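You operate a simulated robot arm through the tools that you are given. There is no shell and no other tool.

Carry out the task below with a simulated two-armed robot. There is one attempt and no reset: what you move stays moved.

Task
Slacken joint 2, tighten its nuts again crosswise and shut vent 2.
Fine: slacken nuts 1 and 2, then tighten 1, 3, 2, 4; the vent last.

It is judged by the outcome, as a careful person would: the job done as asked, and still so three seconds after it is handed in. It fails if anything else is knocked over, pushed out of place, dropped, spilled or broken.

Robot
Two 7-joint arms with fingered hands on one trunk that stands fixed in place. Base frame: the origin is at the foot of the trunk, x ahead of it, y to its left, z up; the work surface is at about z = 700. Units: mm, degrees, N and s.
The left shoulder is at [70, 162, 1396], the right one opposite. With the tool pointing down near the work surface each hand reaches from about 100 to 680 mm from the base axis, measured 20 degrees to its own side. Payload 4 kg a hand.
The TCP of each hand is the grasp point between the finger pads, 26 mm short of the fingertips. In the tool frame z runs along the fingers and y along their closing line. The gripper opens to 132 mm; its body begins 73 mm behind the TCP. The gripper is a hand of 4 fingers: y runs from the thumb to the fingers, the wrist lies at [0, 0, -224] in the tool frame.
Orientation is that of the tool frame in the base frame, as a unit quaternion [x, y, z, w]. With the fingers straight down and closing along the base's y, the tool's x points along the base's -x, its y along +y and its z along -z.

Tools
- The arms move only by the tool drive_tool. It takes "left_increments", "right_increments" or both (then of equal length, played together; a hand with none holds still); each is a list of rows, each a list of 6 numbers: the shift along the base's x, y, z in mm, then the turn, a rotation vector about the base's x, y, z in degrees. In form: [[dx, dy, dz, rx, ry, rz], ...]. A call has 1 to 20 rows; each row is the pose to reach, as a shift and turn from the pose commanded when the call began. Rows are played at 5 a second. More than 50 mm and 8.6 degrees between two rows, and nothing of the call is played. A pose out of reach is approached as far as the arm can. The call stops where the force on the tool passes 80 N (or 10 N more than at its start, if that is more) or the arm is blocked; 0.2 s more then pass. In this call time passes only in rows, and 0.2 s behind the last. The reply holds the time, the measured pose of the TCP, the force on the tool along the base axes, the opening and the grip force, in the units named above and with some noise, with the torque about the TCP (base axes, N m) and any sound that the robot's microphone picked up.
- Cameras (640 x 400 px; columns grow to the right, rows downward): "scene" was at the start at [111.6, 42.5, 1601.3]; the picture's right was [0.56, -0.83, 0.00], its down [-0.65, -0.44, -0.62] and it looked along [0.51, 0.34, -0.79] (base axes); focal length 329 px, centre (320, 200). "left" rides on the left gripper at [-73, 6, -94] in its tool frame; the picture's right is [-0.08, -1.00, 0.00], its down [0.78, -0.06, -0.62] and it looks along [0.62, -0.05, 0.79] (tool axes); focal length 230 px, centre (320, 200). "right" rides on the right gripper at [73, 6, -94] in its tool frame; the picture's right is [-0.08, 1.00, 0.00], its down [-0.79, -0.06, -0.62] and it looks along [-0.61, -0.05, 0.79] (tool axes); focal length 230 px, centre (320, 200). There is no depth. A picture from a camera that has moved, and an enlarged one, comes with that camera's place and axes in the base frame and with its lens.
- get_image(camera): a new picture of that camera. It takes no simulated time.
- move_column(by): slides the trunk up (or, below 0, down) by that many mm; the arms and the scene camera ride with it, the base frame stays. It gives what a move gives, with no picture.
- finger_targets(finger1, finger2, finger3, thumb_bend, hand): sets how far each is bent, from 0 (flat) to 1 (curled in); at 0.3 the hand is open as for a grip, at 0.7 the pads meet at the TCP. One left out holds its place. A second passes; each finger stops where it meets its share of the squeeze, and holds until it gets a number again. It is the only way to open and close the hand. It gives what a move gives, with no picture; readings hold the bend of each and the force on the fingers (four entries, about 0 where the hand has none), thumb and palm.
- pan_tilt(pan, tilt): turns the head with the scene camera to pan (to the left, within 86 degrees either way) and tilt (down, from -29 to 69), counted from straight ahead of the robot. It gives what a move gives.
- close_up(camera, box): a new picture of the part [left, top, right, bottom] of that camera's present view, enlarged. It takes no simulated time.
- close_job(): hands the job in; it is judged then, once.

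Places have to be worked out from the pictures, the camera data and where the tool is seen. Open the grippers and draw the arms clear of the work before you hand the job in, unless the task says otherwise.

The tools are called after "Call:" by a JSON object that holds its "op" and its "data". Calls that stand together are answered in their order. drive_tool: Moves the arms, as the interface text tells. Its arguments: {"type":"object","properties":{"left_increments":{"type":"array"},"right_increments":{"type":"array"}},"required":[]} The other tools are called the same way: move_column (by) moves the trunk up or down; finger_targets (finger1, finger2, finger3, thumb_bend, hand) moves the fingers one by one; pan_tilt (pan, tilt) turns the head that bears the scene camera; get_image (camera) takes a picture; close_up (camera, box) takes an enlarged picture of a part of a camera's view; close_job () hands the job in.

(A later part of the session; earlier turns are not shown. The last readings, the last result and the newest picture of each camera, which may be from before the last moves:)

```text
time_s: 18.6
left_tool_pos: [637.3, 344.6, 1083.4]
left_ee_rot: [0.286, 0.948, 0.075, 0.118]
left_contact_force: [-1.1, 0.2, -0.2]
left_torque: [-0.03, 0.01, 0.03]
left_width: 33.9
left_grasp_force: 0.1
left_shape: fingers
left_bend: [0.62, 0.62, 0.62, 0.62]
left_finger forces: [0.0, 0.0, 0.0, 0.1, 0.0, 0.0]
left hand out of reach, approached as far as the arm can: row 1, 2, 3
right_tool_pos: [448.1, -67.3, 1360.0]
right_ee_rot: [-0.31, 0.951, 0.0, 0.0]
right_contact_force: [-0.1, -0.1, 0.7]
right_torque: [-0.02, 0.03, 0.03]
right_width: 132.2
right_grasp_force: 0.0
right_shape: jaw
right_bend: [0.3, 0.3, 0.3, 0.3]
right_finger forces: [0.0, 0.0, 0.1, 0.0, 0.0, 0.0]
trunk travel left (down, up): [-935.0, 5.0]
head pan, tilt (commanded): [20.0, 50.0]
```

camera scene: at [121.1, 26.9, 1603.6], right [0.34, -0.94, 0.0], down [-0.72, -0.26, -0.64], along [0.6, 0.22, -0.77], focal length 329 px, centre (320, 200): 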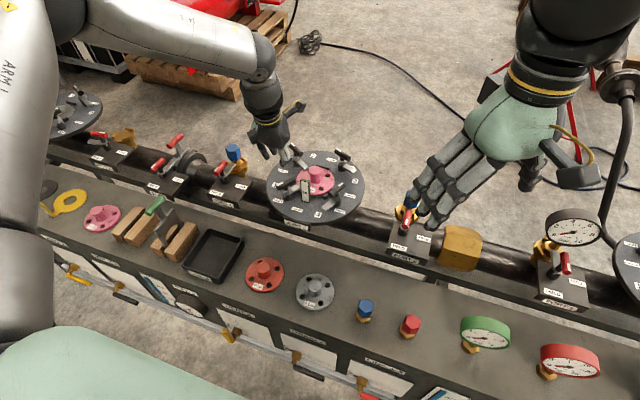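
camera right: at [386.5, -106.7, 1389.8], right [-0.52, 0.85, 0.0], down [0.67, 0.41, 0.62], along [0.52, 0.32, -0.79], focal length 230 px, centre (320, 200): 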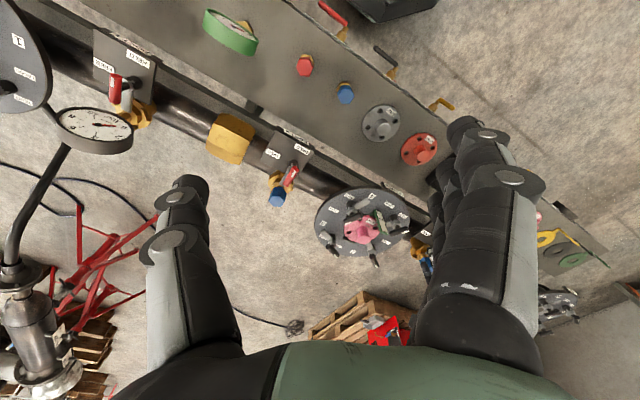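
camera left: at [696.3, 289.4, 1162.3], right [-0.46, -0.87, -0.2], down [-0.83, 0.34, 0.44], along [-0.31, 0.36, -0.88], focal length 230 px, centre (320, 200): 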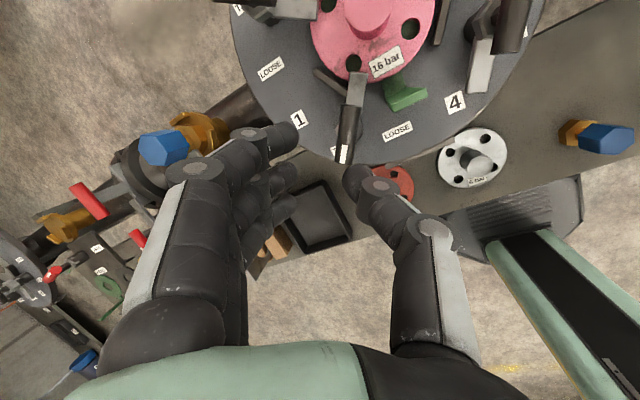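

Raising the trunk made it worse, so lower is better. I bring the trunk back down by 60 mm and test whether the hand's yaw is what limits the reach.

Call:
{"op": "move_column", "data": {"by": -60}}

Call:
{"op": "drive_tool", "data": {"left_increments": [[0, 0, 10, -1.5, -0.4, 5.4], [0, 0, 20, -3.0, -0.8, 10.8], [0, 0, 30, -4.5, -1.3, 16.2], [0, 0, 40, -6.0, -1.7, 21.6], [0, 0, 40, -7.5, -2.1, 27], [0, 0, 40, -8.9, -2.55, 32.3]]}}

Call:
{"op": "drive_tool", "data": {"left_increments": [[25, -10, 0, 0, 0, 0], [50, -20, 0, 0, 0, 0], [75, -30, 0, 0, 0, 0], [100, -40, 0, 0, 0, 0]]}}

```text
time_s: 19.6
left_tool_pos: [636.5, 343.3, 1023.0]
left_ee_rot: [0.287, 0.948, 0.074, 0.118]
left_contact_force: [-0.7, 0.9, 0.4]
left_torque: [0.01, -0.02, -0.05]
left_width: 33.9
left_grasp_force: 0.2
left_shape: fingers
left_bend: [0.62, 0.62, 0.62, 0.62]
left_finger forces: [0.0, 0.0, 0.0, 0.1, 0.0, 0.0]
right_tool_pos: [448.5, -66.6, 1298.7]
right_ee_rot: [-0.309, 0.951, 0.001, 0.0]
right_contact_force: [0.0, 0.2, -0.3]
right_torque: [0.02, 0.0, 0.02]
right_width: 132.1
right_grasp_force: 0.1
right_shape: jaw
right_bend: [0.3, 0.3, 0.3, 0.3]
right_finger forces: [0.0, 0.0, 0.0, 0.1, 0.1, 0.1]
trunk travel left (down, up): [-875.0, 65.0]
head pan, tilt (commanded): [20.0, 50.0]
```

```text
time_s: 21.1
left_tool_pos: [636.5, 343.1, 1062.6]
left_ee_rot: [-0.001, 0.99, 0.038, 0.135]
left_contact_force: [-0.3, 0.0, 0.9]
left_torque: [-0.02, -0.02, -0.01]
left_width: 33.8
left_grasp_force: 0.0
left_shape: fingers
left_bend: [0.62, 0.62, 0.62, 0.62]
left_finger forces: [0.0, 0.0, 0.1, 0.0, 0.0, 0.0]
right_tool_pos: [448.2, -67.6, 1298.1]
right_ee_rot: [-0.31, 0.951, 0.0, 0.0]
right_contact_force: [0.5, -0.9, 0.7]
right_torque: [-0.01, 0.02, -0.01]
right_width: 131.8
right_grasp_force: 0.1
right_shape: jaw
right_bend: [0.3, 0.3, 0.3, 0.3]
right_finger forces: [0.0, 0.1, 0.0, 0.0, 0.0, 0.0]
trunk travel left (down, up): [-875.0, 65.0]
head pan, tilt (commanded): [20.0, 50.0]
```

```text
time_s: 22.1
left_tool_pos: [678.0, 330.2, 1088.4]
left_ee_rot: [0.001, 0.99, 0.039, 0.137]
left_contact_force: [-0.3, -0.6, 1.0]
left_torque: [0.0, 0.01, 0.0]
left_width: 33.8
left_grasp_force: 0.1
left_shape: fingers
left_bend: [0.62, 0.62, 0.62, 0.62]
left_finger forces: [0.0, 0.0, 0.0, 0.1, 0.1, 0.1]
left hand out of reach, approached as far as the arm can: row 2, 3, 4
right_tool_pos: [450.1, -66.6, 1298.7]
right_ee_rot: [-0.309, 0.951, 0.0, 0.0]
right_contact_force: [0.1, -0.4, 0.1]
right_torque: [0.02, 0.03, -0.01]
right_width: 131.7
right_grasp_force: 0.0
right_shape: jaw
right_bend: [0.3, 0.3, 0.3, 0.3]
right_finger forces: [0.1, 0.0, 0.0, 0.1, 0.0, 0.0]
trunk travel left (down, up): [-875.0, 65.0]
head pan, tilt (commanded): [20.0, 50.0]
```

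The residuals suggest the elbow is stuck high and out to the left, so a lower trunk should let the forearm reach further. I raise and withdraw the left hand first, then lower the trunk 200 mm.

Call:
{"op": "drive_tool", "data": {"left_increments": [[-25, 5, 35, 0, 0, 0], [-50, 10, 70, 0, 0, 0], [-75, 15, 105, 0, 0, 0], [-90, 20, 140, 0, 0, 0], [-100, 20, 175, 0, 0, 0]]}}

Call:
{"op": "move_column", "data": {"by": -200}}

Call:
{"op": "drive_tool", "data": {"left_increments": [[25, -8, 0, 0, 0, 0], [50, -16, 0, 0, 0, 0], [75, -24, 0, 0, 0, 0], [100, -32, 0, 0, 0, 0], [125, -40, 0, 0, 0, 0], [150, -48, 0, 0, 0, 0]]}}

Call:
{"op": "get_image", "data": {"camera": "scene"}}

```text
time_s: 23.2
left_tool_pos: [574.6, 348.6, 1265.3]
left_ee_rot: [0.001, 0.99, 0.039, 0.135]
left_contact_force: [-0.3, 0.6, -0.1]
left_torque: [-0.01, 0.01, -0.01]
left_width: 34.1
left_grasp_force: 0.1
left_shape: fingers
left_bend: [0.62, 0.62, 0.62, 0.62]
left_finger forces: [0.1, 0.0, 0.0, 0.0, 0.0, 0.1]
right_tool_pos: [446.9, -67.2, 1299.3]
right_ee_rot: [-0.309, 0.951, 0.0, 0.0]
right_contact_force: [-0.7, -0.2, 0.4]
right_torque: [-0.01, 0.03, 0.04]
right_width: 132.0
right_grasp_force: 0.2
right_shape: jaw
right_bend: [0.3, 0.3, 0.3, 0.3]
right_finger forces: [0.0, 0.0, 0.0, 0.0, 0.0, 0.0]
trunk travel left (down, up): [-875.0, 65.0]
head pan, tilt (commanded): [20.0, 50.0]
```

```text
time_s: 25.4
left_tool_pos: [577.9, 348.2, 1064.9]
left_ee_rot: [0.0, 0.99, 0.038, 0.135]
left_contact_force: [0.3, 0.1, -0.4]
left_torque: [-0.01, -0.01, 0.02]
left_width: 34.0
left_grasp_force: 0.1
left_shape: fingers
left_bend: [0.62, 0.62, 0.62, 0.62]
left_finger forces: [0.0, 0.1, 0.0, 0.0, 0.0, 0.1]
right_tool_pos: [447.7, -68.0, 1098.1]
right_ee_rot: [-0.309, 0.951, 0.001, 0.0]
right_contact_force: [-0.9, 0.4, -0.4]
right_torque: [-0.03, 0.02, 0.04]
right_width: 132.1
right_grasp_force: 0.1
right_shape: jaw
right_bend: [0.3, 0.3, 0.3, 0.3]
right_finger forces: [0.0, 0.0, 0.1, 0.0, 0.0, 0.1]
trunk travel left (down, up): [-675.0, 265.0]
head pan, tilt (commanded): [20.0, 50.0]
```

```text
time_s: 26.8
left_tool_pos: [693.0, 314.6, 1062.2]
left_ee_rot: [0.0, 0.99, 0.039, 0.137]
left_contact_force: [-0.2, 0.5, 0.3]
left_torque: [0.0, 0.0, 0.0]
left_width: 34.1
left_grasp_force: 0.0
left_shape: fingers
left_bend: [0.62, 0.62, 0.62, 0.62]
left_finger forces: [0.0, 0.1, 0.1, 0.0, 0.1, 0.1]
left hand out of reach, approached as far as the arm can: row 5, 6
right_tool_pos: [447.6, -67.9, 1097.9]
right_ee_rot: [-0.309, 0.951, 0.0, 0.0]
right_contact_force: [-0.2, 0.1, -0.1]
right_torque: [-0.02, -0.03, 0.04]
right_width: 131.6
right_grasp_force: 0.1
right_shape: jaw
right_bend: [0.3, 0.3, 0.3, 0.3]
right_finger forces: [0.1, 0.0, 0.0, 0.0, 0.0, 0.1]
trunk travel left (down, up): [-675.0, 265.0]
head pan, tilt (commanded): [20.0, 50.0]
```

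```text
taken
camera scene: at [119.8, 26.7, 1403.8], right [0.34, -0.94, 0.0], down [-0.72, -0.26, -0.64], along [0.6, 0.22, -0.77], focal length 329 px, centre (320, 200)
```

scene: 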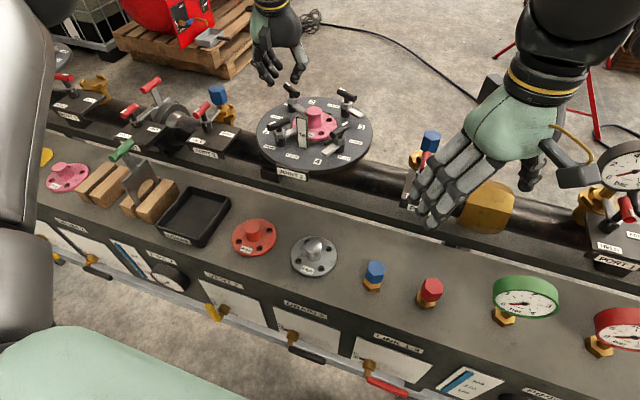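

It reached x ≈ 693 now. I look at the arm's posture again to see where the elbow is.

Call:
{"op": "pan_tilt", "data": {"pan": 50, "tilt": 15}}

Call:
{"op": "get_image", "data": {"camera": "scene"}}

Call:
{"op": "pan_tilt", "data": {"pan": 80, "tilt": 15}}

Call:
{"op": "get_image", "data": {"camera": "scene"}}

```text
time_s: 27.8
left_tool_pos: [693.7, 314.0, 1061.5]
left_ee_rot: [0.0, 0.99, 0.038, 0.137]
left_contact_force: [-0.1, -0.3, 0.0]
left_torque: [0.02, -0.01, -0.01]
left_width: 33.9
left_grasp_force: 0.1
left_shape: fingers
left_bend: [0.62, 0.62, 0.62, 0.62]
left_finger forces: [0.0, 0.1, 0.0, 0.1, 0.0, 0.0]
right_tool_pos: [447.7, -66.8, 1098.1]
right_ee_rot: [-0.31, 0.951, 0.001, 0.0]
right_contact_force: [0.1, -0.2, 0.8]
right_torque: [0.01, -0.01, 0.03]
right_width: 132.1
right_grasp_force: 0.0
right_shape: jaw
right_bend: [0.3, 0.3, 0.3, 0.3]
right_finger forces: [0.0, 0.0, 0.1, 0.1, 0.1, 0.1]
trunk travel left (down, up): [-675.0, 265.0]
head pan, tilt (commanded): [50.0, 15.0]
```

```text
taken
camera scene: at [109.1, 72.0, 1457.3], right [0.77, -0.64, 0.0], down [-0.17, -0.2, -0.97], along [0.62, 0.74, -0.26], focal length 329 px, centre (320, 200)
```

scene: 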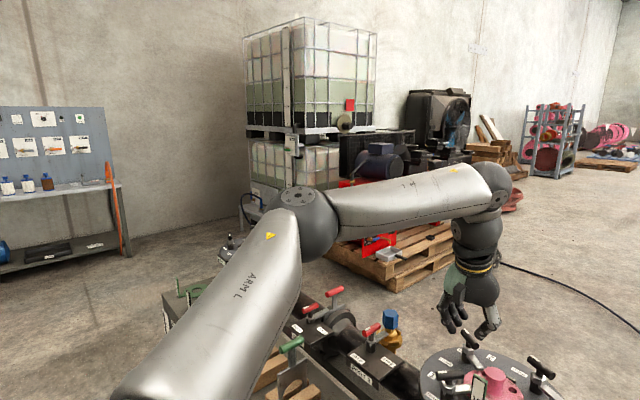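

```text
time_s: 28.8
left_tool_pos: [693.5, 313.2, 1061.3]
left_ee_rot: [0.0, 0.99, 0.037, 0.137]
left_contact_force: [0.2, -0.3, -0.7]
left_torque: [0.0, -0.02, 0.01]
left_width: 34.1
left_grasp_force: 0.0
left_shape: fingers
left_bend: [0.62, 0.62, 0.62, 0.62]
left_finger forces: [0.0, 0.1, 0.0, 0.0, 0.0, 0.0]
right_tool_pos: [447.5, -66.9, 1097.7]
right_ee_rot: [-0.309, 0.951, 0.001, 0.001]
right_contact_force: [-0.5, -0.9, -0.5]
right_torque: [0.0, 0.0, -0.01]
right_width: 132.0
right_grasp_force: 0.1
right_shape: jaw
right_bend: [0.3, 0.3, 0.3, 0.3]
right_finger forces: [0.1, 0.1, 0.1, 0.0, 0.0, 0.1]
trunk travel left (down, up): [-675.0, 265.0]
head pan, tilt (commanded): [80.0, 15.0]
```

```text
taken
camera scene: at [65.4, 92.4, 1457.3], right [0.98, -0.17, 0.0], down [-0.05, -0.25, -0.97], along [0.17, 0.95, -0.26], focal length 329 px, centre (320, 200)
```

scene: 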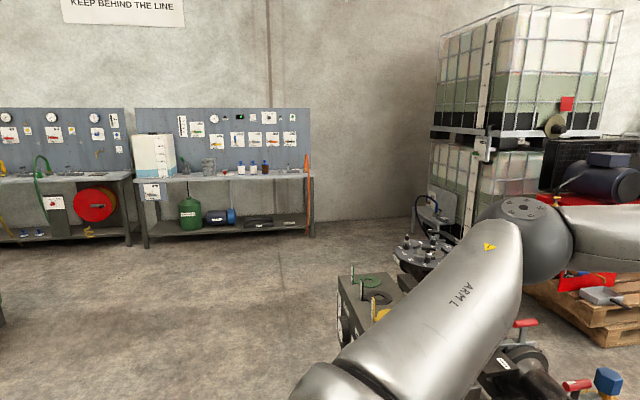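

The elbow sits up and out to the left at about the same place relative to the shoulder both times. I test whether the reach depends on hand yaw: turn the hand +40° about its own axis while slightly retracted, then push outward again.

Call:
{"op": "drive_tool", "data": {"left_increments": [[-20, 6, 5, -2.2, -0.6, 7.7], [-20, 6, 5, -4.4, -1.3, 15.4], [-20, 6, 5, -6.6, -1.9, 23.1], [-20, 6, 5, -8.8, -2.5, 30.8], [-20, 6, 5, -11, -3.2, 38.4]]}}

Call:
{"op": "drive_tool", "data": {"left_increments": [[25, -8, 0, 0, 0, 0], [50, -16, 0, 0, 0, 0], [75, -24, 0, 0, 0, 0], [100, -32, 0, 0, 0, 0]]}}

```text
time_s: 30.0
left_tool_pos: [673.0, 319.9, 1065.8]
left_ee_rot: [-0.339, 0.93, -0.013, 0.141]
left_contact_force: [-0.5, 0.1, 0.3]
left_torque: [0.0, 0.01, -0.01]
left_width: 33.9
left_grasp_force: 0.1
left_shape: fingers
left_bend: [0.62, 0.62, 0.62, 0.62]
left_finger forces: [0.1, 0.0, 0.0, 0.1, 0.1, 0.0]
right_tool_pos: [448.3, -69.1, 1098.2]
right_ee_rot: [-0.309, 0.951, 0.0, -0.001]
right_contact_force: [0.8, 0.5, 0.1]
right_torque: [-0.02, 0.0, 0.02]
right_width: 131.9
right_grasp_force: 0.0
right_shape: jaw
right_bend: [0.3, 0.3, 0.3, 0.3]
right_finger forces: [0.1, 0.0, 0.0, 0.0, 0.0, 0.1]
trunk travel left (down, up): [-675.0, 265.0]
head pan, tilt (commanded): [80.0, 15.0]
```

```text
time_s: 31.0
left_tool_pos: [698.6, 318.4, 1059.2]
left_ee_rot: [-0.339, 0.93, -0.013, 0.142]
left_contact_force: [0.0, -0.2, 0.3]
left_torque: [-0.01, -0.02, -0.02]
left_width: 33.9
left_grasp_force: 0.0
left_shape: fingers
left_bend: [0.62, 0.62, 0.62, 0.62]
left_finger forces: [0.0, 0.1, 0.0, 0.0, 0.0, 0.0]
left hand out of reach, approached as far as the arm can: row 1, 2, 3, 4
right_tool_pos: [448.1, -66.8, 1097.6]
right_ee_rot: [-0.309, 0.951, 0.0, -0.001]
right_contact_force: [0.4, -0.4, -0.6]
right_torque: [-0.01, -0.01, 0.02]
right_width: 131.8
right_grasp_force: 0.1
right_shape: jaw
right_bend: [0.3, 0.3, 0.3, 0.3]
right_finger forces: [0.1, 0.1, 0.0, 0.0, 0.0, 0.0]
trunk travel left (down, up): [-675.0, 265.0]
head pan, tilt (commanded): [80.0, 15.0]
```

Yaw makes no difference, so the limit concerns the wrist's distance (~590 mm from the shoulder). I probe another direction, more to the left, to learn the reach envelope.

Call:
{"op": "drive_tool", "data": {"left_increments": [[0, 30, 10, 0, 0, 0], [0, 60, 20, 0, 0, 0], [0, 90, 30, 0, 0, 0], [0, 120, 40, 0, 0, 0], [0, 150, 50, 0, 0, 0]]}}

Call:
{"op": "drive_tool", "data": {"left_increments": [[30, 10, 0, 0, 0, 0], [60, 20, 0, 0, 0, 0], [90, 30, 0, 0, 0, 0], [120, 40, 0, 0, 0, 0]]}}

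```text
time_s: 32.2
left_tool_pos: [697.4, 466.1, 1106.4]
left_ee_rot: [-0.338, 0.93, -0.013, 0.141]
left_contact_force: [-0.7, -0.5, -0.9]
left_torque: [0.02, 0.01, -0.03]
left_width: 33.8
left_grasp_force: 0.1
left_shape: fingers
left_bend: [0.62, 0.62, 0.62, 0.62]
left_finger forces: [0.0, 0.1, 0.1, 0.1, 0.1, 0.0]
right_tool_pos: [447.1, -66.2, 1098.5]
right_ee_rot: [-0.309, 0.951, 0.0, -0.001]
right_contact_force: [-0.1, 0.2, -0.2]
right_torque: [-0.03, -0.01, 0.02]
right_width: 132.0
right_grasp_force: 0.0
right_shape: jaw
right_bend: [0.3, 0.3, 0.3, 0.3]
right_finger forces: [0.0, 0.0, 0.0, 0.0, 0.1, 0.0]
trunk travel left (down, up): [-675.0, 265.0]
head pan, tilt (commanded): [80.0, 15.0]
```

```text
time_s: 33.2
left_tool_pos: [707.0, 478.2, 1096.5]
left_ee_rot: [-0.338, 0.93, -0.013, 0.144]
left_contact_force: [0.1, 0.4, 0.2]
left_torque: [0.03, 0.01, 0.0]
left_width: 34.0
left_grasp_force: 0.0
left_shape: fingers
left_bend: [0.62, 0.62, 0.62, 0.62]
left_finger forces: [0.0, 0.0, 0.0, 0.1, 0.0, 0.1]
left hand out of reach, approached as far as the arm can: row 1, 2, 3, 4
right_tool_pos: [448.0, -66.5, 1097.5]
right_ee_rot: [-0.31, 0.951, 0.0, -0.001]
right_contact_force: [0.4, -0.1, 0.7]
right_torque: [0.0, 0.0, 0.0]
right_width: 131.6
right_grasp_force: 0.1
right_shape: jaw
right_bend: [0.3, 0.3, 0.3, 0.3]
right_finger forces: [0.0, 0.0, 0.0, 0.0, 0.1, 0.0]
trunk travel left (down, up): [-675.0, 265.0]
head pan, tilt (commanded): [80.0, 15.0]
```

Further left the arm extends more, so the limit is on bringing the upper arm inward. I try a stronger forward lean (40°), which draws the wrist back, and then probe toward nut 3's position at a safe height.

Call:
{"op": "drive_tool", "data": {"left_increments": [[-20, -20, 0, 2.2, -7.7, 0], [-40, -40, 0, 4.4, -15.4, 0], [-40, -70, 0, 6.6, -23.1, 0], [-40, -110, 0, 6.6, -23.1, 0], [-40, -150, 0, 6.6, -23.1, 0]]}}

Call:
{"op": "drive_tool", "data": {"left_increments": [[35, -25, 0, 0, 0, 0], [70, -50, 0, 0, 0, 0], [105, -75, 0, 0, 0, 0], [140, -100, 0, 0, 0, 0], [170, -113, 0, 0, 0, 0]]}}

Call:
{"op": "pan_tilt", "data": {"pan": 50, "tilt": 20}}

Call:
{"op": "get_image", "data": {"camera": "scene"}}

```text
time_s: 34.4
left_tool_pos: [668.6, 327.2, 1099.3]
left_ee_rot: [-0.322, 0.882, -0.026, 0.344]
left_contact_force: [0.4, -0.2, 0.0]
left_torque: [0.01, 0.01, 0.04]
left_width: 33.8
left_grasp_force: 0.1
left_shape: fingers
left_bend: [0.62, 0.62, 0.62, 0.62]
left_finger forces: [0.0, 0.0, 0.0, 0.1, 0.1, 0.0]
right_tool_pos: [448.4, -69.7, 1098.0]
right_ee_rot: [-0.309, 0.951, 0.001, 0.0]
right_contact_force: [-0.2, -0.2, 0.2]
right_torque: [0.04, -0.02, 0.0]
right_width: 131.6
right_grasp_force: 0.2
right_shape: jaw
right_bend: [0.3, 0.3, 0.3, 0.3]
right_finger forces: [0.1, 0.0, 0.1, 0.1, 0.0, 0.0]
trunk travel left (down, up): [-675.0, 265.0]
head pan, tilt (commanded): [80.0, 15.0]
```

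```text
time_s: 35.6
left_tool_pos: [760.4, 272.1, 1093.4]
left_ee_rot: [-0.32, 0.882, -0.029, 0.344]
left_contact_force: [0.8, 0.4, 1.0]
left_torque: [-0.01, 0.0, -0.01]
left_width: 33.8
left_grasp_force: 0.0
left_shape: fingers
left_bend: [0.62, 0.62, 0.62, 0.62]
left_finger forces: [0.0, 0.0, 0.1, 0.1, 0.0, 0.1]
left hand out of reach, approached as far as the arm can: row 3, 4, 5
right_tool_pos: [448.8, -66.7, 1096.5]
right_ee_rot: [-0.308, 0.951, -0.001, 0.0]
right_contact_force: [0.1, 0.5, -0.4]
right_torque: [0.02, 0.03, 0.0]
right_width: 131.7
right_grasp_force: 0.1
right_shape: jaw
right_bend: [0.3, 0.3, 0.3, 0.3]
right_finger forces: [0.0, 0.0, 0.0, 0.0, 0.0, 0.1]
trunk travel left (down, up): [-675.0, 265.0]
head pan, tilt (commanded): [80.0, 15.0]
```

```text
time_s: 36.5
left_tool_pos: [758.9, 271.8, 1095.9]
left_ee_rot: [-0.319, 0.882, -0.029, 0.346]
left_contact_force: [-0.6, -0.9, -0.1]
left_torque: [0.03, -0.02, -0.03]
left_width: 34.0
left_grasp_force: 0.0
left_shape: fingers
left_bend: [0.62, 0.62, 0.62, 0.62]
left_finger forces: [0.0, 0.1, 0.1, 0.0, 0.0, 0.0]
right_tool_pos: [448.7, -67.8, 1098.6]
right_ee_rot: [-0.308, 0.951, -0.001, 0.0]
right_contact_force: [0.5, 0.3, 0.1]
right_torque: [0.02, 0.02, -0.03]
right_width: 131.9
right_grasp_force: 0.0
right_shape: jaw
right_bend: [0.3, 0.3, 0.3, 0.3]
right_finger forces: [0.0, 0.1, 0.0, 0.0, 0.1, 0.1]
trunk travel left (down, up): [-675.0, 265.0]
head pan, tilt (commanded): [50.0, 20.0]
```

```text
taken
camera scene: at [108.8, 71.7, 1449.2], right [0.77, -0.64, 0.0], down [-0.22, -0.26, -0.94], along [0.6, 0.72, -0.34], focal length 329 px, centre (320, 200)
```

scene: 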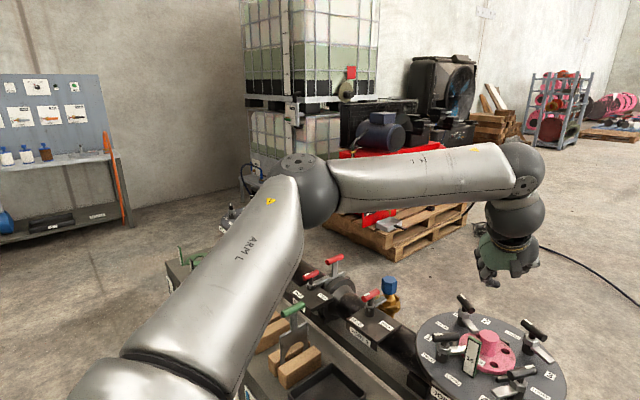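

The elbow stays pinned high-left in every attempt, while the stated bench-level reach implies a straighter arm pointing down-forward. I will retract, raise the trunk to the top, bring the hand low and near, and then extend outward so the elbow takes the lower posture.

Call:
{"op": "drive_tool", "data": {"left_increments": [[-40, 10, 10, -2.2, 7.7, 0], [-80, 20, 20, -4.4, 15.4, 0], [-120, 30, 30, -6.6, 23.1, 0], [-160, 40, 30, -8.8, 30.8, 0], [-200, 50, 30, -11, 38.4, 0], [-240, 55, 30, -11, 38.4, 0], [-280, 58, 30, -11, 38.4, 0], [-320, 58, 30, -11, 38.4, 0]]}}

Call:
{"op": "move_column", "data": {"by": 260}}

```text
time_s: 38.3
left_tool_pos: [437.4, 331.5, 1122.7]
left_ee_rot: [-0.342, 0.94, -0.003, 0.004]
left_contact_force: [-0.3, 0.9, 0.1]
left_torque: [-0.01, -0.02, 0.0]
left_width: 33.7
left_grasp_force: 0.1
left_shape: fingers
left_bend: [0.62, 0.62, 0.62, 0.62]
left_finger forces: [0.0, 0.0, 0.1, 0.1, 0.1, 0.1]
right_tool_pos: [446.9, -67.3, 1098.0]
right_ee_rot: [-0.309, 0.951, 0.0, 0.001]
right_contact_force: [-0.1, -0.7, 0.3]
right_torque: [0.01, -0.03, 0.01]
right_width: 131.8
right_grasp_force: 0.0
right_shape: jaw
right_bend: [0.3, 0.3, 0.3, 0.3]
right_finger forces: [0.1, 0.0, 0.0, 0.0, 0.0, 0.0]
trunk travel left (down, up): [-675.0, 265.0]
head pan, tilt (commanded): [50.0, 20.0]
```

```text
time_s: 41.0
left_tool_pos: [440.2, 332.8, 1382.5]
left_ee_rot: [-0.342, 0.94, -0.003, 0.004]
left_contact_force: [-0.4, -0.5, 0.1]
left_torque: [0.03, -0.01, -0.02]
left_width: 33.8
left_grasp_force: 0.1
left_shape: fingers
left_bend: [0.62, 0.62, 0.62, 0.62]
left_finger forces: [0.1, 0.0, 0.0, 0.1, 0.1, 0.0]
right_tool_pos: [447.4, -66.3, 1356.3]
right_ee_rot: [-0.309, 0.951, 0.0, -0.001]
right_contact_force: [0.0, 0.2, -0.5]
right_torque: [0.0, 0.02, -0.03]
right_width: 131.7
right_grasp_force: 0.1
right_shape: jaw
right_bend: [0.3, 0.3, 0.3, 0.3]
right_finger forces: [0.0, 0.1, 0.1, 0.0, 0.0, 0.0]
trunk travel left (down, up): [-935.0, 5.0]
head pan, tilt (commanded): [50.0, 20.0]
```

Now I lower the left hand to z ≈ 920 near the bench's front half, well above the flanges there, and look at the elbow.

Call:
{"op": "drive_tool", "data": {"left_increments": [[-5, 0, -45, 0, 0, -8], [-10, 0, -90, 0, 0, -16], [-15, 0, -135, 0, 0, -24], [-20, 0, -180, 0, 0, -32], [-20, 0, -225, 0, 0, -40], [-20, 0, -270, 0, 0, -40], [-20, 0, -315, 0, 0, -40], [-20, 0, -360, 0, 0, -40], [-20, 0, -405, 0, 0, -40], [-20, 0, -450, 0, 0, -40], [-20, 0, -465, 0, 0, -40]]}}

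Call:
{"op": "get_image", "data": {"camera": "scene"}}

```text
time_s: 43.4
left_tool_pos: [407.0, 346.4, 975.4]
left_ee_rot: [-0.002, 1.0, -0.005, 0.003]
left_contact_force: [-0.6, 0.2, -0.5]
left_torque: [0.0, -0.01, -0.02]
left_width: 33.9
left_grasp_force: 0.0
left_shape: fingers
left_bend: [0.62, 0.62, 0.62, 0.62]
left_finger forces: [0.0, 0.0, 0.0, 0.1, 0.0, 0.0]
left hand out of reach, approached as far as the arm can: row 10, 11
right_tool_pos: [447.3, -66.8, 1358.2]
right_ee_rot: [-0.309, 0.951, 0.0, -0.001]
right_contact_force: [-0.6, -0.6, -0.1]
right_torque: [0.02, -0.02, 0.01]
right_width: 131.9
right_grasp_force: 0.1
right_shape: jaw
right_bend: [0.3, 0.3, 0.3, 0.3]
right_finger forces: [0.0, 0.0, 0.0, 0.1, 0.0, 0.0]
trunk travel left (down, up): [-935.0, 5.0]
head pan, tilt (commanded): [50.0, 20.0]
```

```text
taken
camera scene: at [107.9, 72.4, 1709.2], right [0.77, -0.64, 0.0], down [-0.22, -0.26, -0.94], along [0.6, 0.72, -0.34], focal length 329 px, centre (320, 200)
```

scene: 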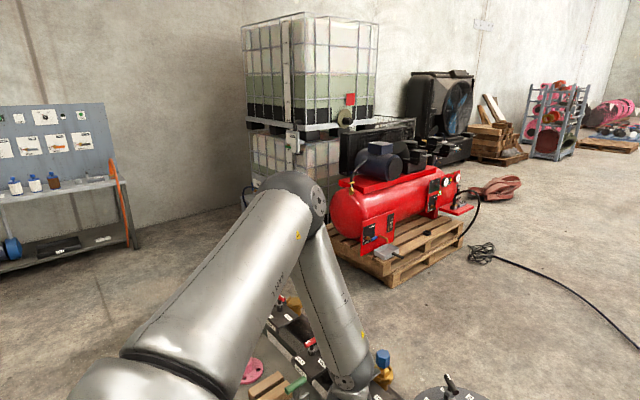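

The elbow is again at the same spot relative to the shoulder, now with the forearm pointing straight down. I check whether the upper arm moves at all when the hand is in an easy place.

Call:
{"op": "drive_tool", "data": {"left_increments": [[-15, 20, 40, 0, 0, 0], [-30, 40, 80, 0, 0, 0], [-45, 60, 120, 0, 0, 0], [-60, 80, 160, 0, 0, 0], [-60, 80, 200, 0, 0, 0]]}}

Call:
{"op": "get_image", "data": {"camera": "scene"}}

```text
time_s: 44.6
left_tool_pos: [346.9, 424.5, 1176.5]
left_ee_rot: [-0.002, 1.0, -0.004, 0.003]
left_contact_force: [0.2, -0.1, 0.5]
left_torque: [0.02, 0.0, 0.01]
left_width: 33.9
left_grasp_force: 0.1
left_shape: fingers
left_bend: [0.62, 0.62, 0.62, 0.62]
left_finger forces: [0.0, 0.0, 0.0, 0.0, 0.0, 0.1]
right_tool_pos: [446.6, -67.5, 1358.8]
right_ee_rot: [-0.309, 0.951, 0.001, 0.001]
right_contact_force: [-0.7, 0.0, -0.3]
right_torque: [0.0, -0.01, 0.01]
right_width: 131.8
right_grasp_force: 0.0
right_shape: jaw
right_bend: [0.3, 0.3, 0.3, 0.3]
right_finger forces: [0.0, 0.0, 0.0, 0.1, 0.1, 0.1]
trunk travel left (down, up): [-935.0, 5.0]
head pan, tilt (commanded): [50.0, 20.0]
```

```text
taken
camera scene: at [106.2, 70.9, 1709.4], right [0.77, -0.64, 0.0], down [-0.22, -0.26, -0.94], along [0.6, 0.72, -0.34], focal length 329 px, centre (320, 200)
```

scene: 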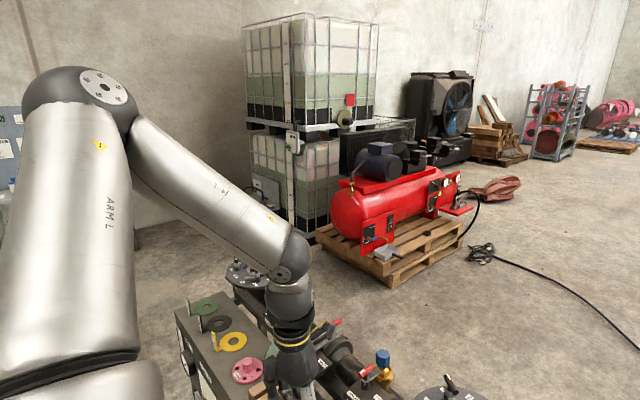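

The elbow can rise and move out but not come lower or further inward than that corner, so the right approach is a low trunk plus forward lean. I raise the left hand, shift the right hand back, and lower the trunk in two stages.

Call:
{"op": "drive_tool", "data": {"left_increments": [[0, 0, 40, 0, 0, 0], [0, 0, 80, 0, 0, 0], [0, 0, 120, 0, 0, 0], [0, 0, 160, 0, 0, 0]], "right_increments": [[-12, -21, 0, 0, 0, 0], [-24, -42, 0, 0, 0, 0], [-36, -63, 0, 0, 0, 0], [-48, -84, 0, 0, 0, 0]]}}

Call:
{"op": "move_column", "data": {"by": -200}}

Call:
{"op": "drive_tool", "data": {"left_increments": [[10, 0, 40, 0, 0, 0], [20, 0, 80, 0, 0, 0], [30, 0, 120, 0, 0, 0], [40, 0, 160, 0, 0, 0], [40, 0, 200, 0, 0, 0]]}}

```text
time_s: 45.6
left_tool_pos: [350.7, 422.9, 1335.1]
left_ee_rot: [0.0, 1.0, -0.004, 0.002]
left_contact_force: [0.3, 0.8, -0.9]
left_torque: [0.03, -0.03, 0.02]
left_width: 33.8
left_grasp_force: 0.1
left_shape: fingers
left_bend: [0.62, 0.62, 0.62, 0.62]
left_finger forces: [0.1, 0.0, 0.0, 0.1, 0.1, 0.0]
right_tool_pos: [397.9, -154.7, 1356.8]
right_ee_rot: [-0.31, 0.951, 0.0, 0.001]
right_contact_force: [-0.4, -0.1, 0.0]
right_torque: [-0.01, -0.02, 0.0]
right_width: 131.9
right_grasp_force: 0.0
right_shape: jaw
right_bend: [0.3, 0.3, 0.3, 0.3]
right_finger forces: [0.0, 0.0, 0.1, 0.0, 0.0, 0.0]
trunk travel left (down, up): [-935.0, 5.0]
head pan, tilt (commanded): [50.0, 20.0]
```

```text
time_s: 47.8
left_tool_pos: [352.0, 425.1, 1135.0]
left_ee_rot: [-0.001, 1.0, -0.004, 0.003]
left_contact_force: [-0.3, 0.0, -1.4]
left_torque: [-0.01, 0.0, 0.03]
left_width: 33.9
left_grasp_force: 0.0
left_shape: fingers
left_bend: [0.62, 0.62, 0.62, 0.62]
left_finger forces: [0.0, 0.0, 0.0, 0.0, 0.1, 0.1]
right_tool_pos: [399.4, -152.5, 1157.2]
right_ee_rot: [-0.309, 0.951, 0.0, 0.0]
right_contact_force: [0.1, 0.6, 0.7]
right_torque: [0.0, -0.03, -0.02]
right_width: 131.9
right_grasp_force: 0.2
right_shape: jaw
right_bend: [0.3, 0.3, 0.3, 0.3]
right_finger forces: [0.1, 0.1, 0.1, 0.1, 0.0, 0.0]
trunk travel left (down, up): [-735.0, 205.0]
head pan, tilt (commanded): [50.0, 20.0]
```

```text
time_s: 49.0
left_tool_pos: [389.6, 424.4, 1296.0]
left_ee_rot: [0.0, 1.0, -0.005, 0.003]
left_contact_force: [0.3, 0.2, -0.1]
left_torque: [0.03, 0.02, -0.04]
left_width: 33.8
left_grasp_force: 0.1
left_shape: fingers
left_bend: [0.62, 0.62, 0.62, 0.62]
left_finger forces: [0.0, 0.1, 0.0, 0.0, 0.0, 0.0]
left hand out of reach, approached as far as the arm can: row 5
right_tool_pos: [398.7, -151.9, 1157.5]
right_ee_rot: [-0.309, 0.951, 0.0, 0.0]
right_contact_force: [0.1, 0.4, 0.6]
right_torque: [0.0, -0.01, 0.03]
right_width: 131.9
right_grasp_force: 0.0
right_shape: jaw
right_bend: [0.3, 0.3, 0.3, 0.3]
right_finger forces: [0.1, 0.1, 0.0, 0.0, 0.0, 0.1]
trunk travel left (down, up): [-735.0, 205.0]
head pan, tilt (commanded): [50.0, 20.0]
```

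The left hand is high enough. I lower the trunk another 190 mm and look at the scene from there.

Call:
{"op": "move_column", "data": {"by": -190}}

Call:
{"op": "pan_tilt", "data": {"pan": 18, "tilt": 32}}

Call:
{"op": "get_image", "data": {"camera": "scene"}}

Call:
{"op": "get_image", "data": {"camera": "right"}}

Call:
{"op": "get_image", "data": {"camera": "left"}}

```text
time_s: 51.0
left_tool_pos: [391.3, 426.2, 1106.6]
left_ee_rot: [0.0, 1.0, -0.005, 0.002]
left_contact_force: [0.5, 0.3, -0.5]
left_torque: [0.0, 0.05, 0.0]
left_width: 33.6
left_grasp_force: 0.1
left_shape: fingers
left_bend: [0.62, 0.62, 0.62, 0.62]
left_finger forces: [0.1, 0.0, 0.1, 0.0, 0.0, 0.0]
right_tool_pos: [399.9, -151.7, 966.8]
right_ee_rot: [-0.309, 0.951, 0.0, 0.0]
right_contact_force: [-0.1, -0.1, -0.8]
right_torque: [-0.01, -0.02, 0.04]
right_width: 131.8
right_grasp_force: 0.0
right_shape: jaw
right_bend: [0.3, 0.3, 0.3, 0.3]
right_finger forces: [0.0, 0.0, 0.1, 0.1, 0.0, 0.1]
trunk travel left (down, up): [-545.0, 395.0]
head pan, tilt (commanded): [50.0, 20.0]
```

```text
time_s: 52.0
left_tool_pos: [391.7, 424.5, 1106.4]
left_ee_rot: [0.0, 1.0, -0.004, 0.003]
left_contact_force: [0.1, -0.4, -0.2]
left_torque: [0.03, -0.03, -0.01]
left_width: 34.1
left_grasp_force: 0.1
left_shape: fingers
left_bend: [0.62, 0.62, 0.62, 0.62]
left_finger forces: [0.0, 0.0, 0.0, 0.0, 0.0, 0.1]
right_tool_pos: [400.5, -152.0, 968.1]
right_ee_rot: [-0.309, 0.951, 0.0, 0.0]
right_contact_force: [-0.3, 0.0, -0.7]
right_torque: [-0.02, 0.0, 0.02]
right_width: 132.0
right_grasp_force: 0.0
right_shape: jaw
right_bend: [0.3, 0.3, 0.3, 0.3]
right_finger forces: [0.0, 0.1, 0.1, 0.1, 0.0, 0.0]
trunk travel left (down, up): [-545.0, 395.0]
head pan, tilt (commanded): [18.0, 32.0]
```

```text
taken
camera scene: at [134.1, 28.2, 1300.0], right [0.31, -0.95, 0.0], down [-0.5, -0.16, -0.85], along [0.81, 0.26, -0.53], focal length 329 px, centre (320, 200)
```

scene: 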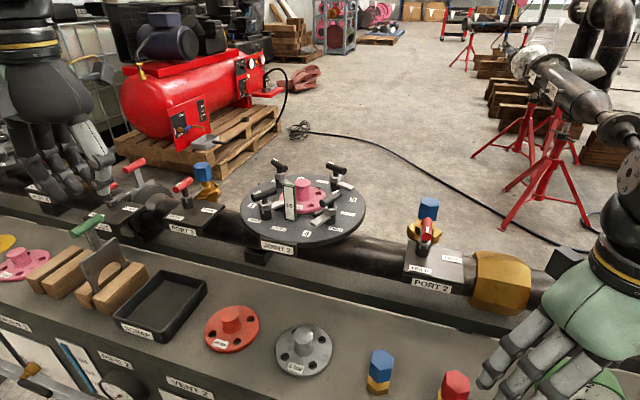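

```text
taken
camera right: at [338.3, -192.0, 1059.3], right [-0.52, 0.85, 0.0], down [0.67, 0.41, 0.62], along [0.53, 0.32, -0.79], focal length 230 px, centre (320, 200)
```

right: 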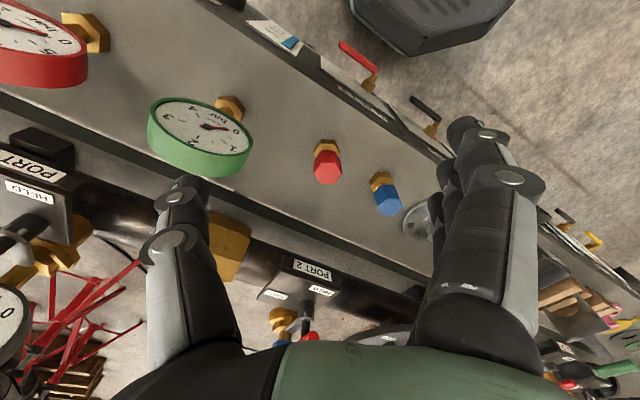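

```text
taken
camera left: at [464.5, 431.3, 1200.7], right [0.08, -1.0, 0.01], down [-0.79, -0.06, 0.61], along [-0.61, -0.05, -0.79], focal length 230 px, centre (320, 200)
```

left: 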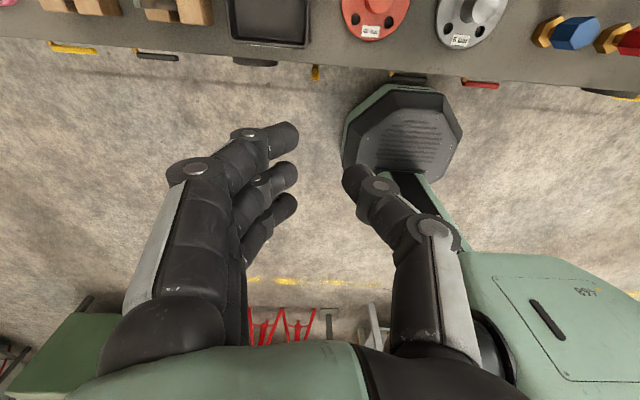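

The trunk is low now and the scene camera has a good side view of the joint. I enlarge it to refine heights and handle directions.

Call:
{"op": "close_up", "data": {"camera": "scene", "box": [230, 145, 380, 265]}}

```text
3.33 times, centred on (305, 205) of scene
camera zoom: at [134.1, 28.2, 1300.0], right [0.31, -0.95, 0.0], down [-0.5, -0.16, -0.85], along [0.81, 0.26, -0.53], focal length 1098 px, centre (370, 183)
```

zoom: 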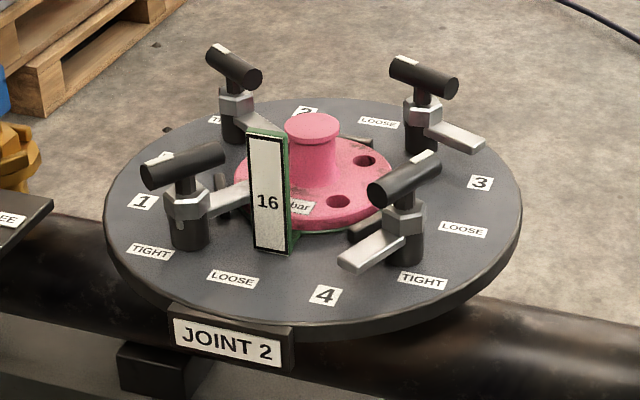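

Third viewpoint agrees: handles at z ≈ 938.5, tab spans y 257–285 at x ≈ 677 up to z ≈ 967. I set the left fingers to a medium opening and bring the hand over nut 1 with a 15° lean and the yaw matching the handle.

Call:
{"op": "finger_targets", "data": {"hand": "left", "finger1": 0.5, "finger2": 0.5, "finger3": 0.5, "thumb_bend": 0.5}}

Call:
{"op": "drive_tool", "data": {"left_increments": [[34, -12, 0, -0.45, -1.85, -4.2], [69, -24, -5, -0.87, -3.7, -8.4], [103, -36, -15, -1.3, -5.55, -12.6], [138, -48, -30, -1.73, -7.4, -16.8], [172, -60, -45, -2.16, -9.25, -20.9], [207, -73, -60, -2.6, -11.1, -25.1], [241, -86, -78, -3.03, -12.95, -29.3], [275, -98, -96, -3.46, -14.8, -33.5]]}}

Call:
{"op": "get_image", "data": {"camera": "left"}}

Call:
{"op": "get_image", "data": {"camera": "scene"}}

```text
time_s: 53.0
left_tool_pos: [391.5, 424.9, 1106.3]
left_ee_rot: [0.0, 1.0, -0.005, 0.003]
left_contact_force: [0.0, -0.4, 0.3]
left_torque: [-0.02, 0.01, -0.02]
left_width: 69.9
left_grasp_force: 0.1
left_shape: fingers
left_bend: [0.5, 0.5, 0.5, 0.5]
left_finger forces: [0.0, 0.1, 0.0, 0.1, 0.0, 0.0]
right_tool_pos: [400.2, -152.2, 967.7]
right_ee_rot: [-0.309, 0.951, 0.0, 0.0]
right_contact_force: [0.2, -0.7, -0.1]
right_torque: [0.01, 0.01, -0.01]
right_width: 131.8
right_grasp_force: 0.1
right_shape: jaw
right_bend: [0.3, 0.3, 0.3, 0.3]
right_finger forces: [0.1, 0.0, 0.0, 0.0, 0.1, 0.0]
trunk travel left (down, up): [-545.0, 395.0]
head pan, tilt (commanded): [18.0, 32.0]
```

```text
time_s: 54.8
left_tool_pos: [652.2, 327.4, 1003.4]
left_ee_rot: [0.287, 0.948, -0.035, 0.13]
left_contact_force: [0.1, -0.6, -1.2]
left_torque: [0.02, 0.0, 0.01]
left_width: 70.0
left_grasp_force: 0.0
left_shape: fingers
left_bend: [0.5, 0.5, 0.5, 0.5]
left_finger forces: [0.0, 0.0, 0.0, 0.1, 0.0, 0.1]
left hand out of reach, approached as far as the arm can: row 8
right_tool_pos: [400.8, -152.8, 967.4]
right_ee_rot: [-0.308, 0.951, 0.0, 0.0]
right_contact_force: [0.8, 0.3, -0.8]
right_torque: [0.03, 0.01, -0.01]
right_width: 131.8
right_grasp_force: 0.1
right_shape: jaw
right_bend: [0.3, 0.3, 0.3, 0.3]
right_finger forces: [0.0, 0.1, 0.0, 0.0, 0.0, 0.0]
trunk travel left (down, up): [-545.0, 395.0]
head pan, tilt (commanded): [18.0, 32.0]
```

```text
taken
camera left: at [693.6, 304.5, 1113.6], right [-0.49, -0.87, 0.01], down [-0.8, 0.46, 0.38], along [-0.34, 0.18, -0.92], focal length 230 px, centre (320, 200)
```

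left: 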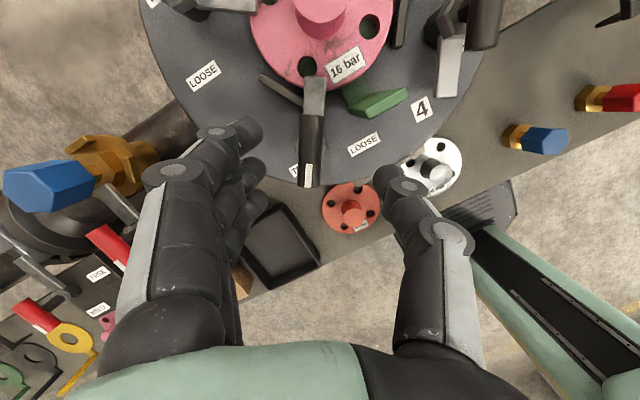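

```text
taken
camera scene: at [134.6, 28.3, 1300.0], right [0.31, -0.95, 0.0], down [-0.5, -0.16, -0.85], along [0.81, 0.26, -0.53], focal length 329 px, centre (320, 200)
```

scene: 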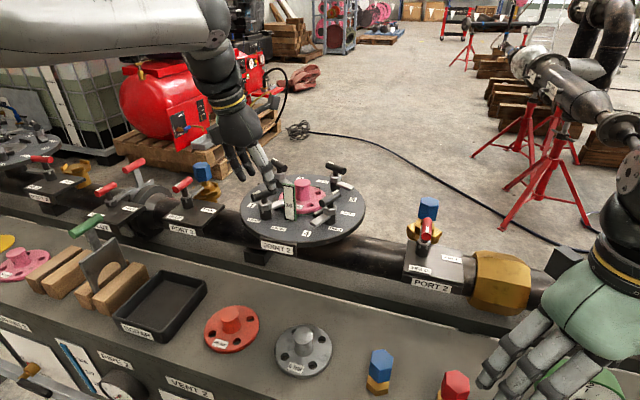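

It stopped at x = 652 because the wrist bend got too large; the trunk is slightly too low for this nut. I raise it 60 mm and then go to (667, 327, 1005).

Call:
{"op": "move_column", "data": {"by": 60}}

Call:
{"op": "drive_tool", "data": {"left_increments": [[5, 0, -20, 0, 0, 0], [10, 0, -40, 0, 0, 0], [15, 0, -58, 0, 0, 0]]}}

Call:
{"op": "get_image", "data": {"camera": "left"}}

Call:
{"op": "close_up", "data": {"camera": "scene", "box": [200, 100, 400, 300]}}

```text
time_s: 55.8
left_tool_pos: [652.2, 328.1, 1061.6]
left_ee_rot: [0.287, 0.948, -0.036, 0.131]
left_contact_force: [-0.9, -0.2, -0.3]
left_torque: [-0.01, -0.02, -0.04]
left_width: 70.0
left_grasp_force: 0.0
left_shape: fingers
left_bend: [0.5, 0.5, 0.5, 0.5]
left_finger forces: [0.1, 0.0, 0.0, 0.0, 0.0, 0.0]
right_tool_pos: [400.2, -152.7, 1027.0]
right_ee_rot: [-0.309, 0.951, 0.0, 0.001]
right_contact_force: [-0.2, 0.4, 0.3]
right_torque: [0.0, -0.03, 0.01]
right_width: 131.8
right_grasp_force: 0.0
right_shape: jaw
right_bend: [0.3, 0.3, 0.3, 0.3]
right_finger forces: [0.0, 0.0, 0.1, 0.1, 0.0, 0.0]
trunk travel left (down, up): [-605.0, 335.0]
head pan, tilt (commanded): [18.0, 32.0]
```

```text
time_s: 56.6
left_tool_pos: [666.6, 326.9, 1003.2]
left_ee_rot: [0.288, 0.948, -0.035, 0.13]
left_contact_force: [0.0, 1.0, -0.2]
left_torque: [0.02, -0.03, -0.02]
left_width: 70.2
left_grasp_force: 0.1
left_shape: fingers
left_bend: [0.5, 0.5, 0.5, 0.5]
left_finger forces: [0.1, 0.0, 0.0, 0.0, 0.1, 0.1]
right_tool_pos: [400.1, -151.8, 1027.6]
right_ee_rot: [-0.31, 0.951, -0.001, -0.001]
right_contact_force: [-0.1, 0.3, 0.4]
right_torque: [0.01, -0.05, 0.01]
right_width: 132.1
right_grasp_force: 0.1
right_shape: jaw
right_bend: [0.3, 0.3, 0.3, 0.3]
right_finger forces: [0.1, 0.1, 0.0, 0.0, 0.0, 0.0]
trunk travel left (down, up): [-605.0, 335.0]
head pan, tilt (commanded): [18.0, 32.0]
```

```text
taken
camera left: at [707.3, 304.5, 1114.1], right [-0.49, -0.87, 0.01], down [-0.8, 0.46, 0.38], along [-0.34, 0.18, -0.92], focal length 230 px, centre (320, 200)
```

left: 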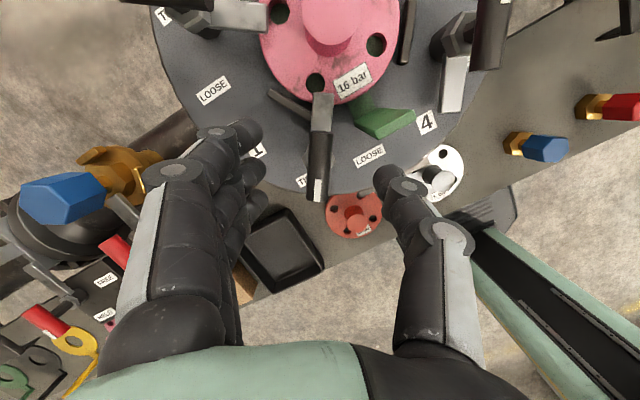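

```text
2.00 times, centred on (300, 200) of scene
camera zoom: at [134.6, 28.3, 1360.0], right [0.31, -0.95, 0.0], down [-0.5, -0.16, -0.85], along [0.81, 0.26, -0.53], focal length 659 px, centre (360, 200)
```

zoom: 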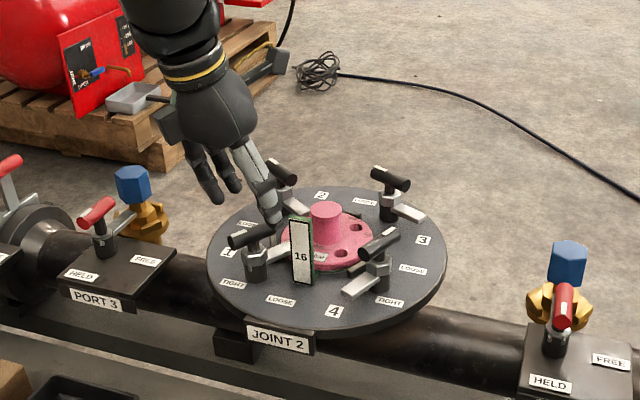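

Well aligned: the handle of nut 1 lies between fingers and thumb in the left view. I enlarge to check its centre before going down.

Call:
{"op": "close_up", "data": {"camera": "left", "box": [240, 80, 420, 220]}}

```text
2.86 times, centred on (330, 150) of left
camera zoom: at [707.3, 304.5, 1114.1], right [-0.49, -0.87, 0.01], down [-0.8, 0.46, 0.38], along [-0.34, 0.18, -0.92], focal length 657 px, centre (291, 343)
```

zoom: 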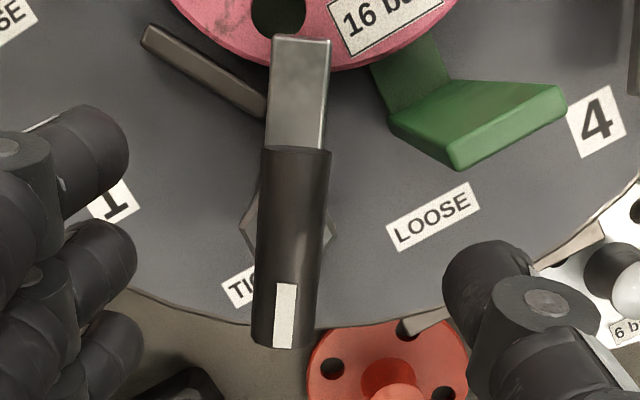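

The handle centre comes out at (667.4, 325.5), and the tab's near corner is about 46 mm from it. I descend so that the handle sits about 10 mm beyond the TCP, near the pads' tips.

Call:
{"op": "drive_tool", "data": {"left_increments": [[0, 0, -20, 0, 0, 0], [-1, 0, -38, 0, 0, 0], [-1.4, 0, -50, 0, 0, 0], [-1.4, 0, -55, 0, 0, 0]]}}

Call:
{"op": "get_image", "data": {"camera": "left"}}

Call:
{"op": "close_up", "data": {"camera": "scene", "box": [230, 130, 390, 270]}}

```text
time_s: 57.6
left_tool_pos: [665.6, 325.4, 949.7]
left_ee_rot: [0.287, 0.948, -0.035, 0.13]
left_contact_force: [0.2, -1.5, 0.2]
left_torque: [-0.03, -0.03, -0.03]
left_width: 69.9
left_grasp_force: 0.1
left_shape: fingers
left_bend: [0.5, 0.5, 0.5, 0.5]
left_finger forces: [0.1, 0.0, 0.0, 0.0, 0.0, 0.0]
right_tool_pos: [399.9, -153.1, 1029.1]
right_ee_rot: [-0.309, 0.951, 0.0, 0.0]
right_contact_force: [0.1, -0.1, 1.1]
right_torque: [-0.01, -0.02, 0.0]
right_width: 131.9
right_grasp_force: 0.0
right_shape: jaw
right_bend: [0.3, 0.3, 0.3, 0.3]
right_finger forces: [0.0, 0.1, 0.1, 0.1, 0.0, 0.0]
trunk travel left (down, up): [-605.0, 335.0]
head pan, tilt (commanded): [18.0, 32.0]
```

```text
taken
camera left: at [706.3, 304.8, 1059.8], right [-0.49, -0.87, 0.01], down [-0.8, 0.46, 0.38], along [-0.34, 0.18, -0.92], focal length 230 px, centre (320, 200)
```

left: 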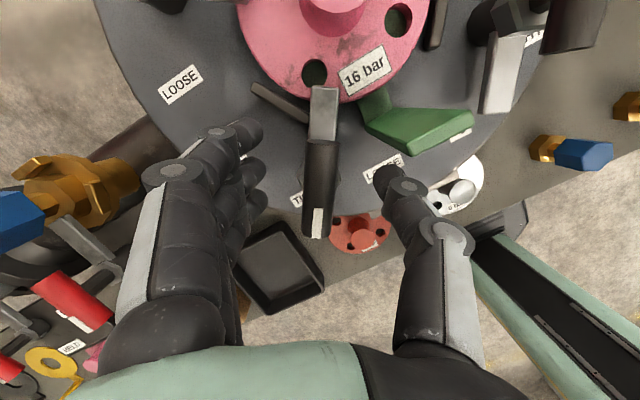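

```text
2.86 times, centred on (310, 200) of scene
camera zoom: at [134.3, 28.2, 1360.0], right [0.31, -0.95, 0.0], down [-0.5, -0.16, -0.85], along [0.81, 0.26, -0.53], focal length 941 px, centre (349, 200)
```

zoom: 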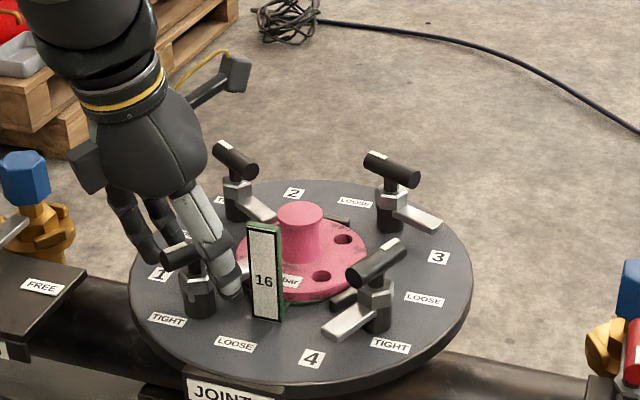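

Clear of the tab, with the handle centred between the pads. I close the fingers and thumb on the handle.

Call:
{"op": "finger_targets", "data": {"hand": "left", "finger1": 0.75, "finger2": 0.75, "finger3": 0.75, "thumb_bend": 0.75}}

Call:
{"op": "get_image", "data": {"camera": "left"}}

Call:
{"op": "close_up", "data": {"camera": "scene", "box": [230, 130, 390, 270]}}

```text
time_s: 58.6
left_tool_pos: [667.5, 327.2, 947.4]
left_ee_rot: [0.286, 0.949, -0.035, 0.128]
left_contact_force: [2.9, 1.0, -11.3]
left_torque: [-0.01, -0.02, 0.09]
left_width: 20.5
left_grasp_force: 15.7
left_shape: fingers
left_bend: [0.71, 0.71, 0.73, 0.69]
left_finger forces: [7.1, 6.8, 5.5, 0.1, 11.8, 0.1]
right_tool_pos: [401.0, -150.7, 1026.8]
right_ee_rot: [-0.308, 0.951, -0.001, -0.001]
right_contact_force: [0.1, 0.1, 0.6]
right_torque: [0.01, -0.01, -0.01]
right_width: 132.0
right_grasp_force: 0.2
right_shape: jaw
right_bend: [0.3, 0.3, 0.3, 0.3]
right_finger forces: [0.0, 0.1, 0.1, 0.0, 0.0, 0.1]
trunk travel left (down, up): [-605.0, 335.0]
head pan, tilt (commanded): [18.0, 32.0]
```

```text
taken
camera left: at [707.6, 305.8, 1057.8], right [-0.49, -0.87, 0.01], down [-0.8, 0.46, 0.39], along [-0.34, 0.18, -0.92], focal length 230 px, centre (320, 200)
```

left: 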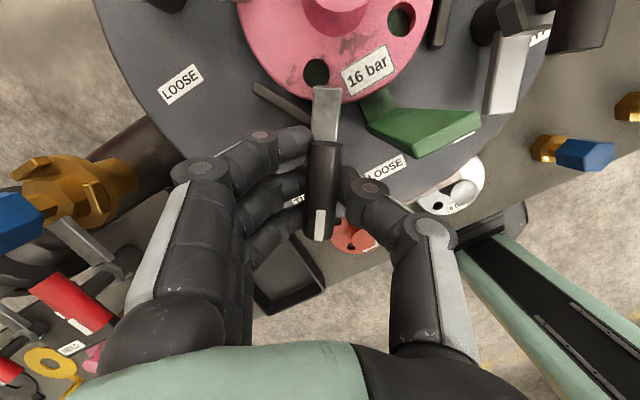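

```text
2.86 times, centred on (310, 200) of scene
camera zoom: at [136.4, 29.2, 1359.6], right [0.31, -0.95, 0.0], down [-0.51, -0.16, -0.85], along [0.81, 0.26, -0.53], focal length 941 px, centre (349, 200)
```

zoom: 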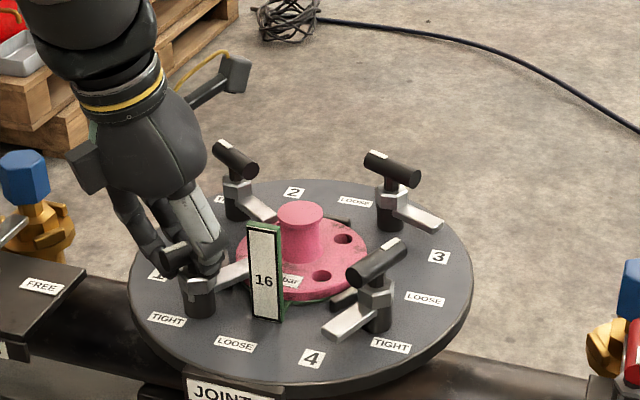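

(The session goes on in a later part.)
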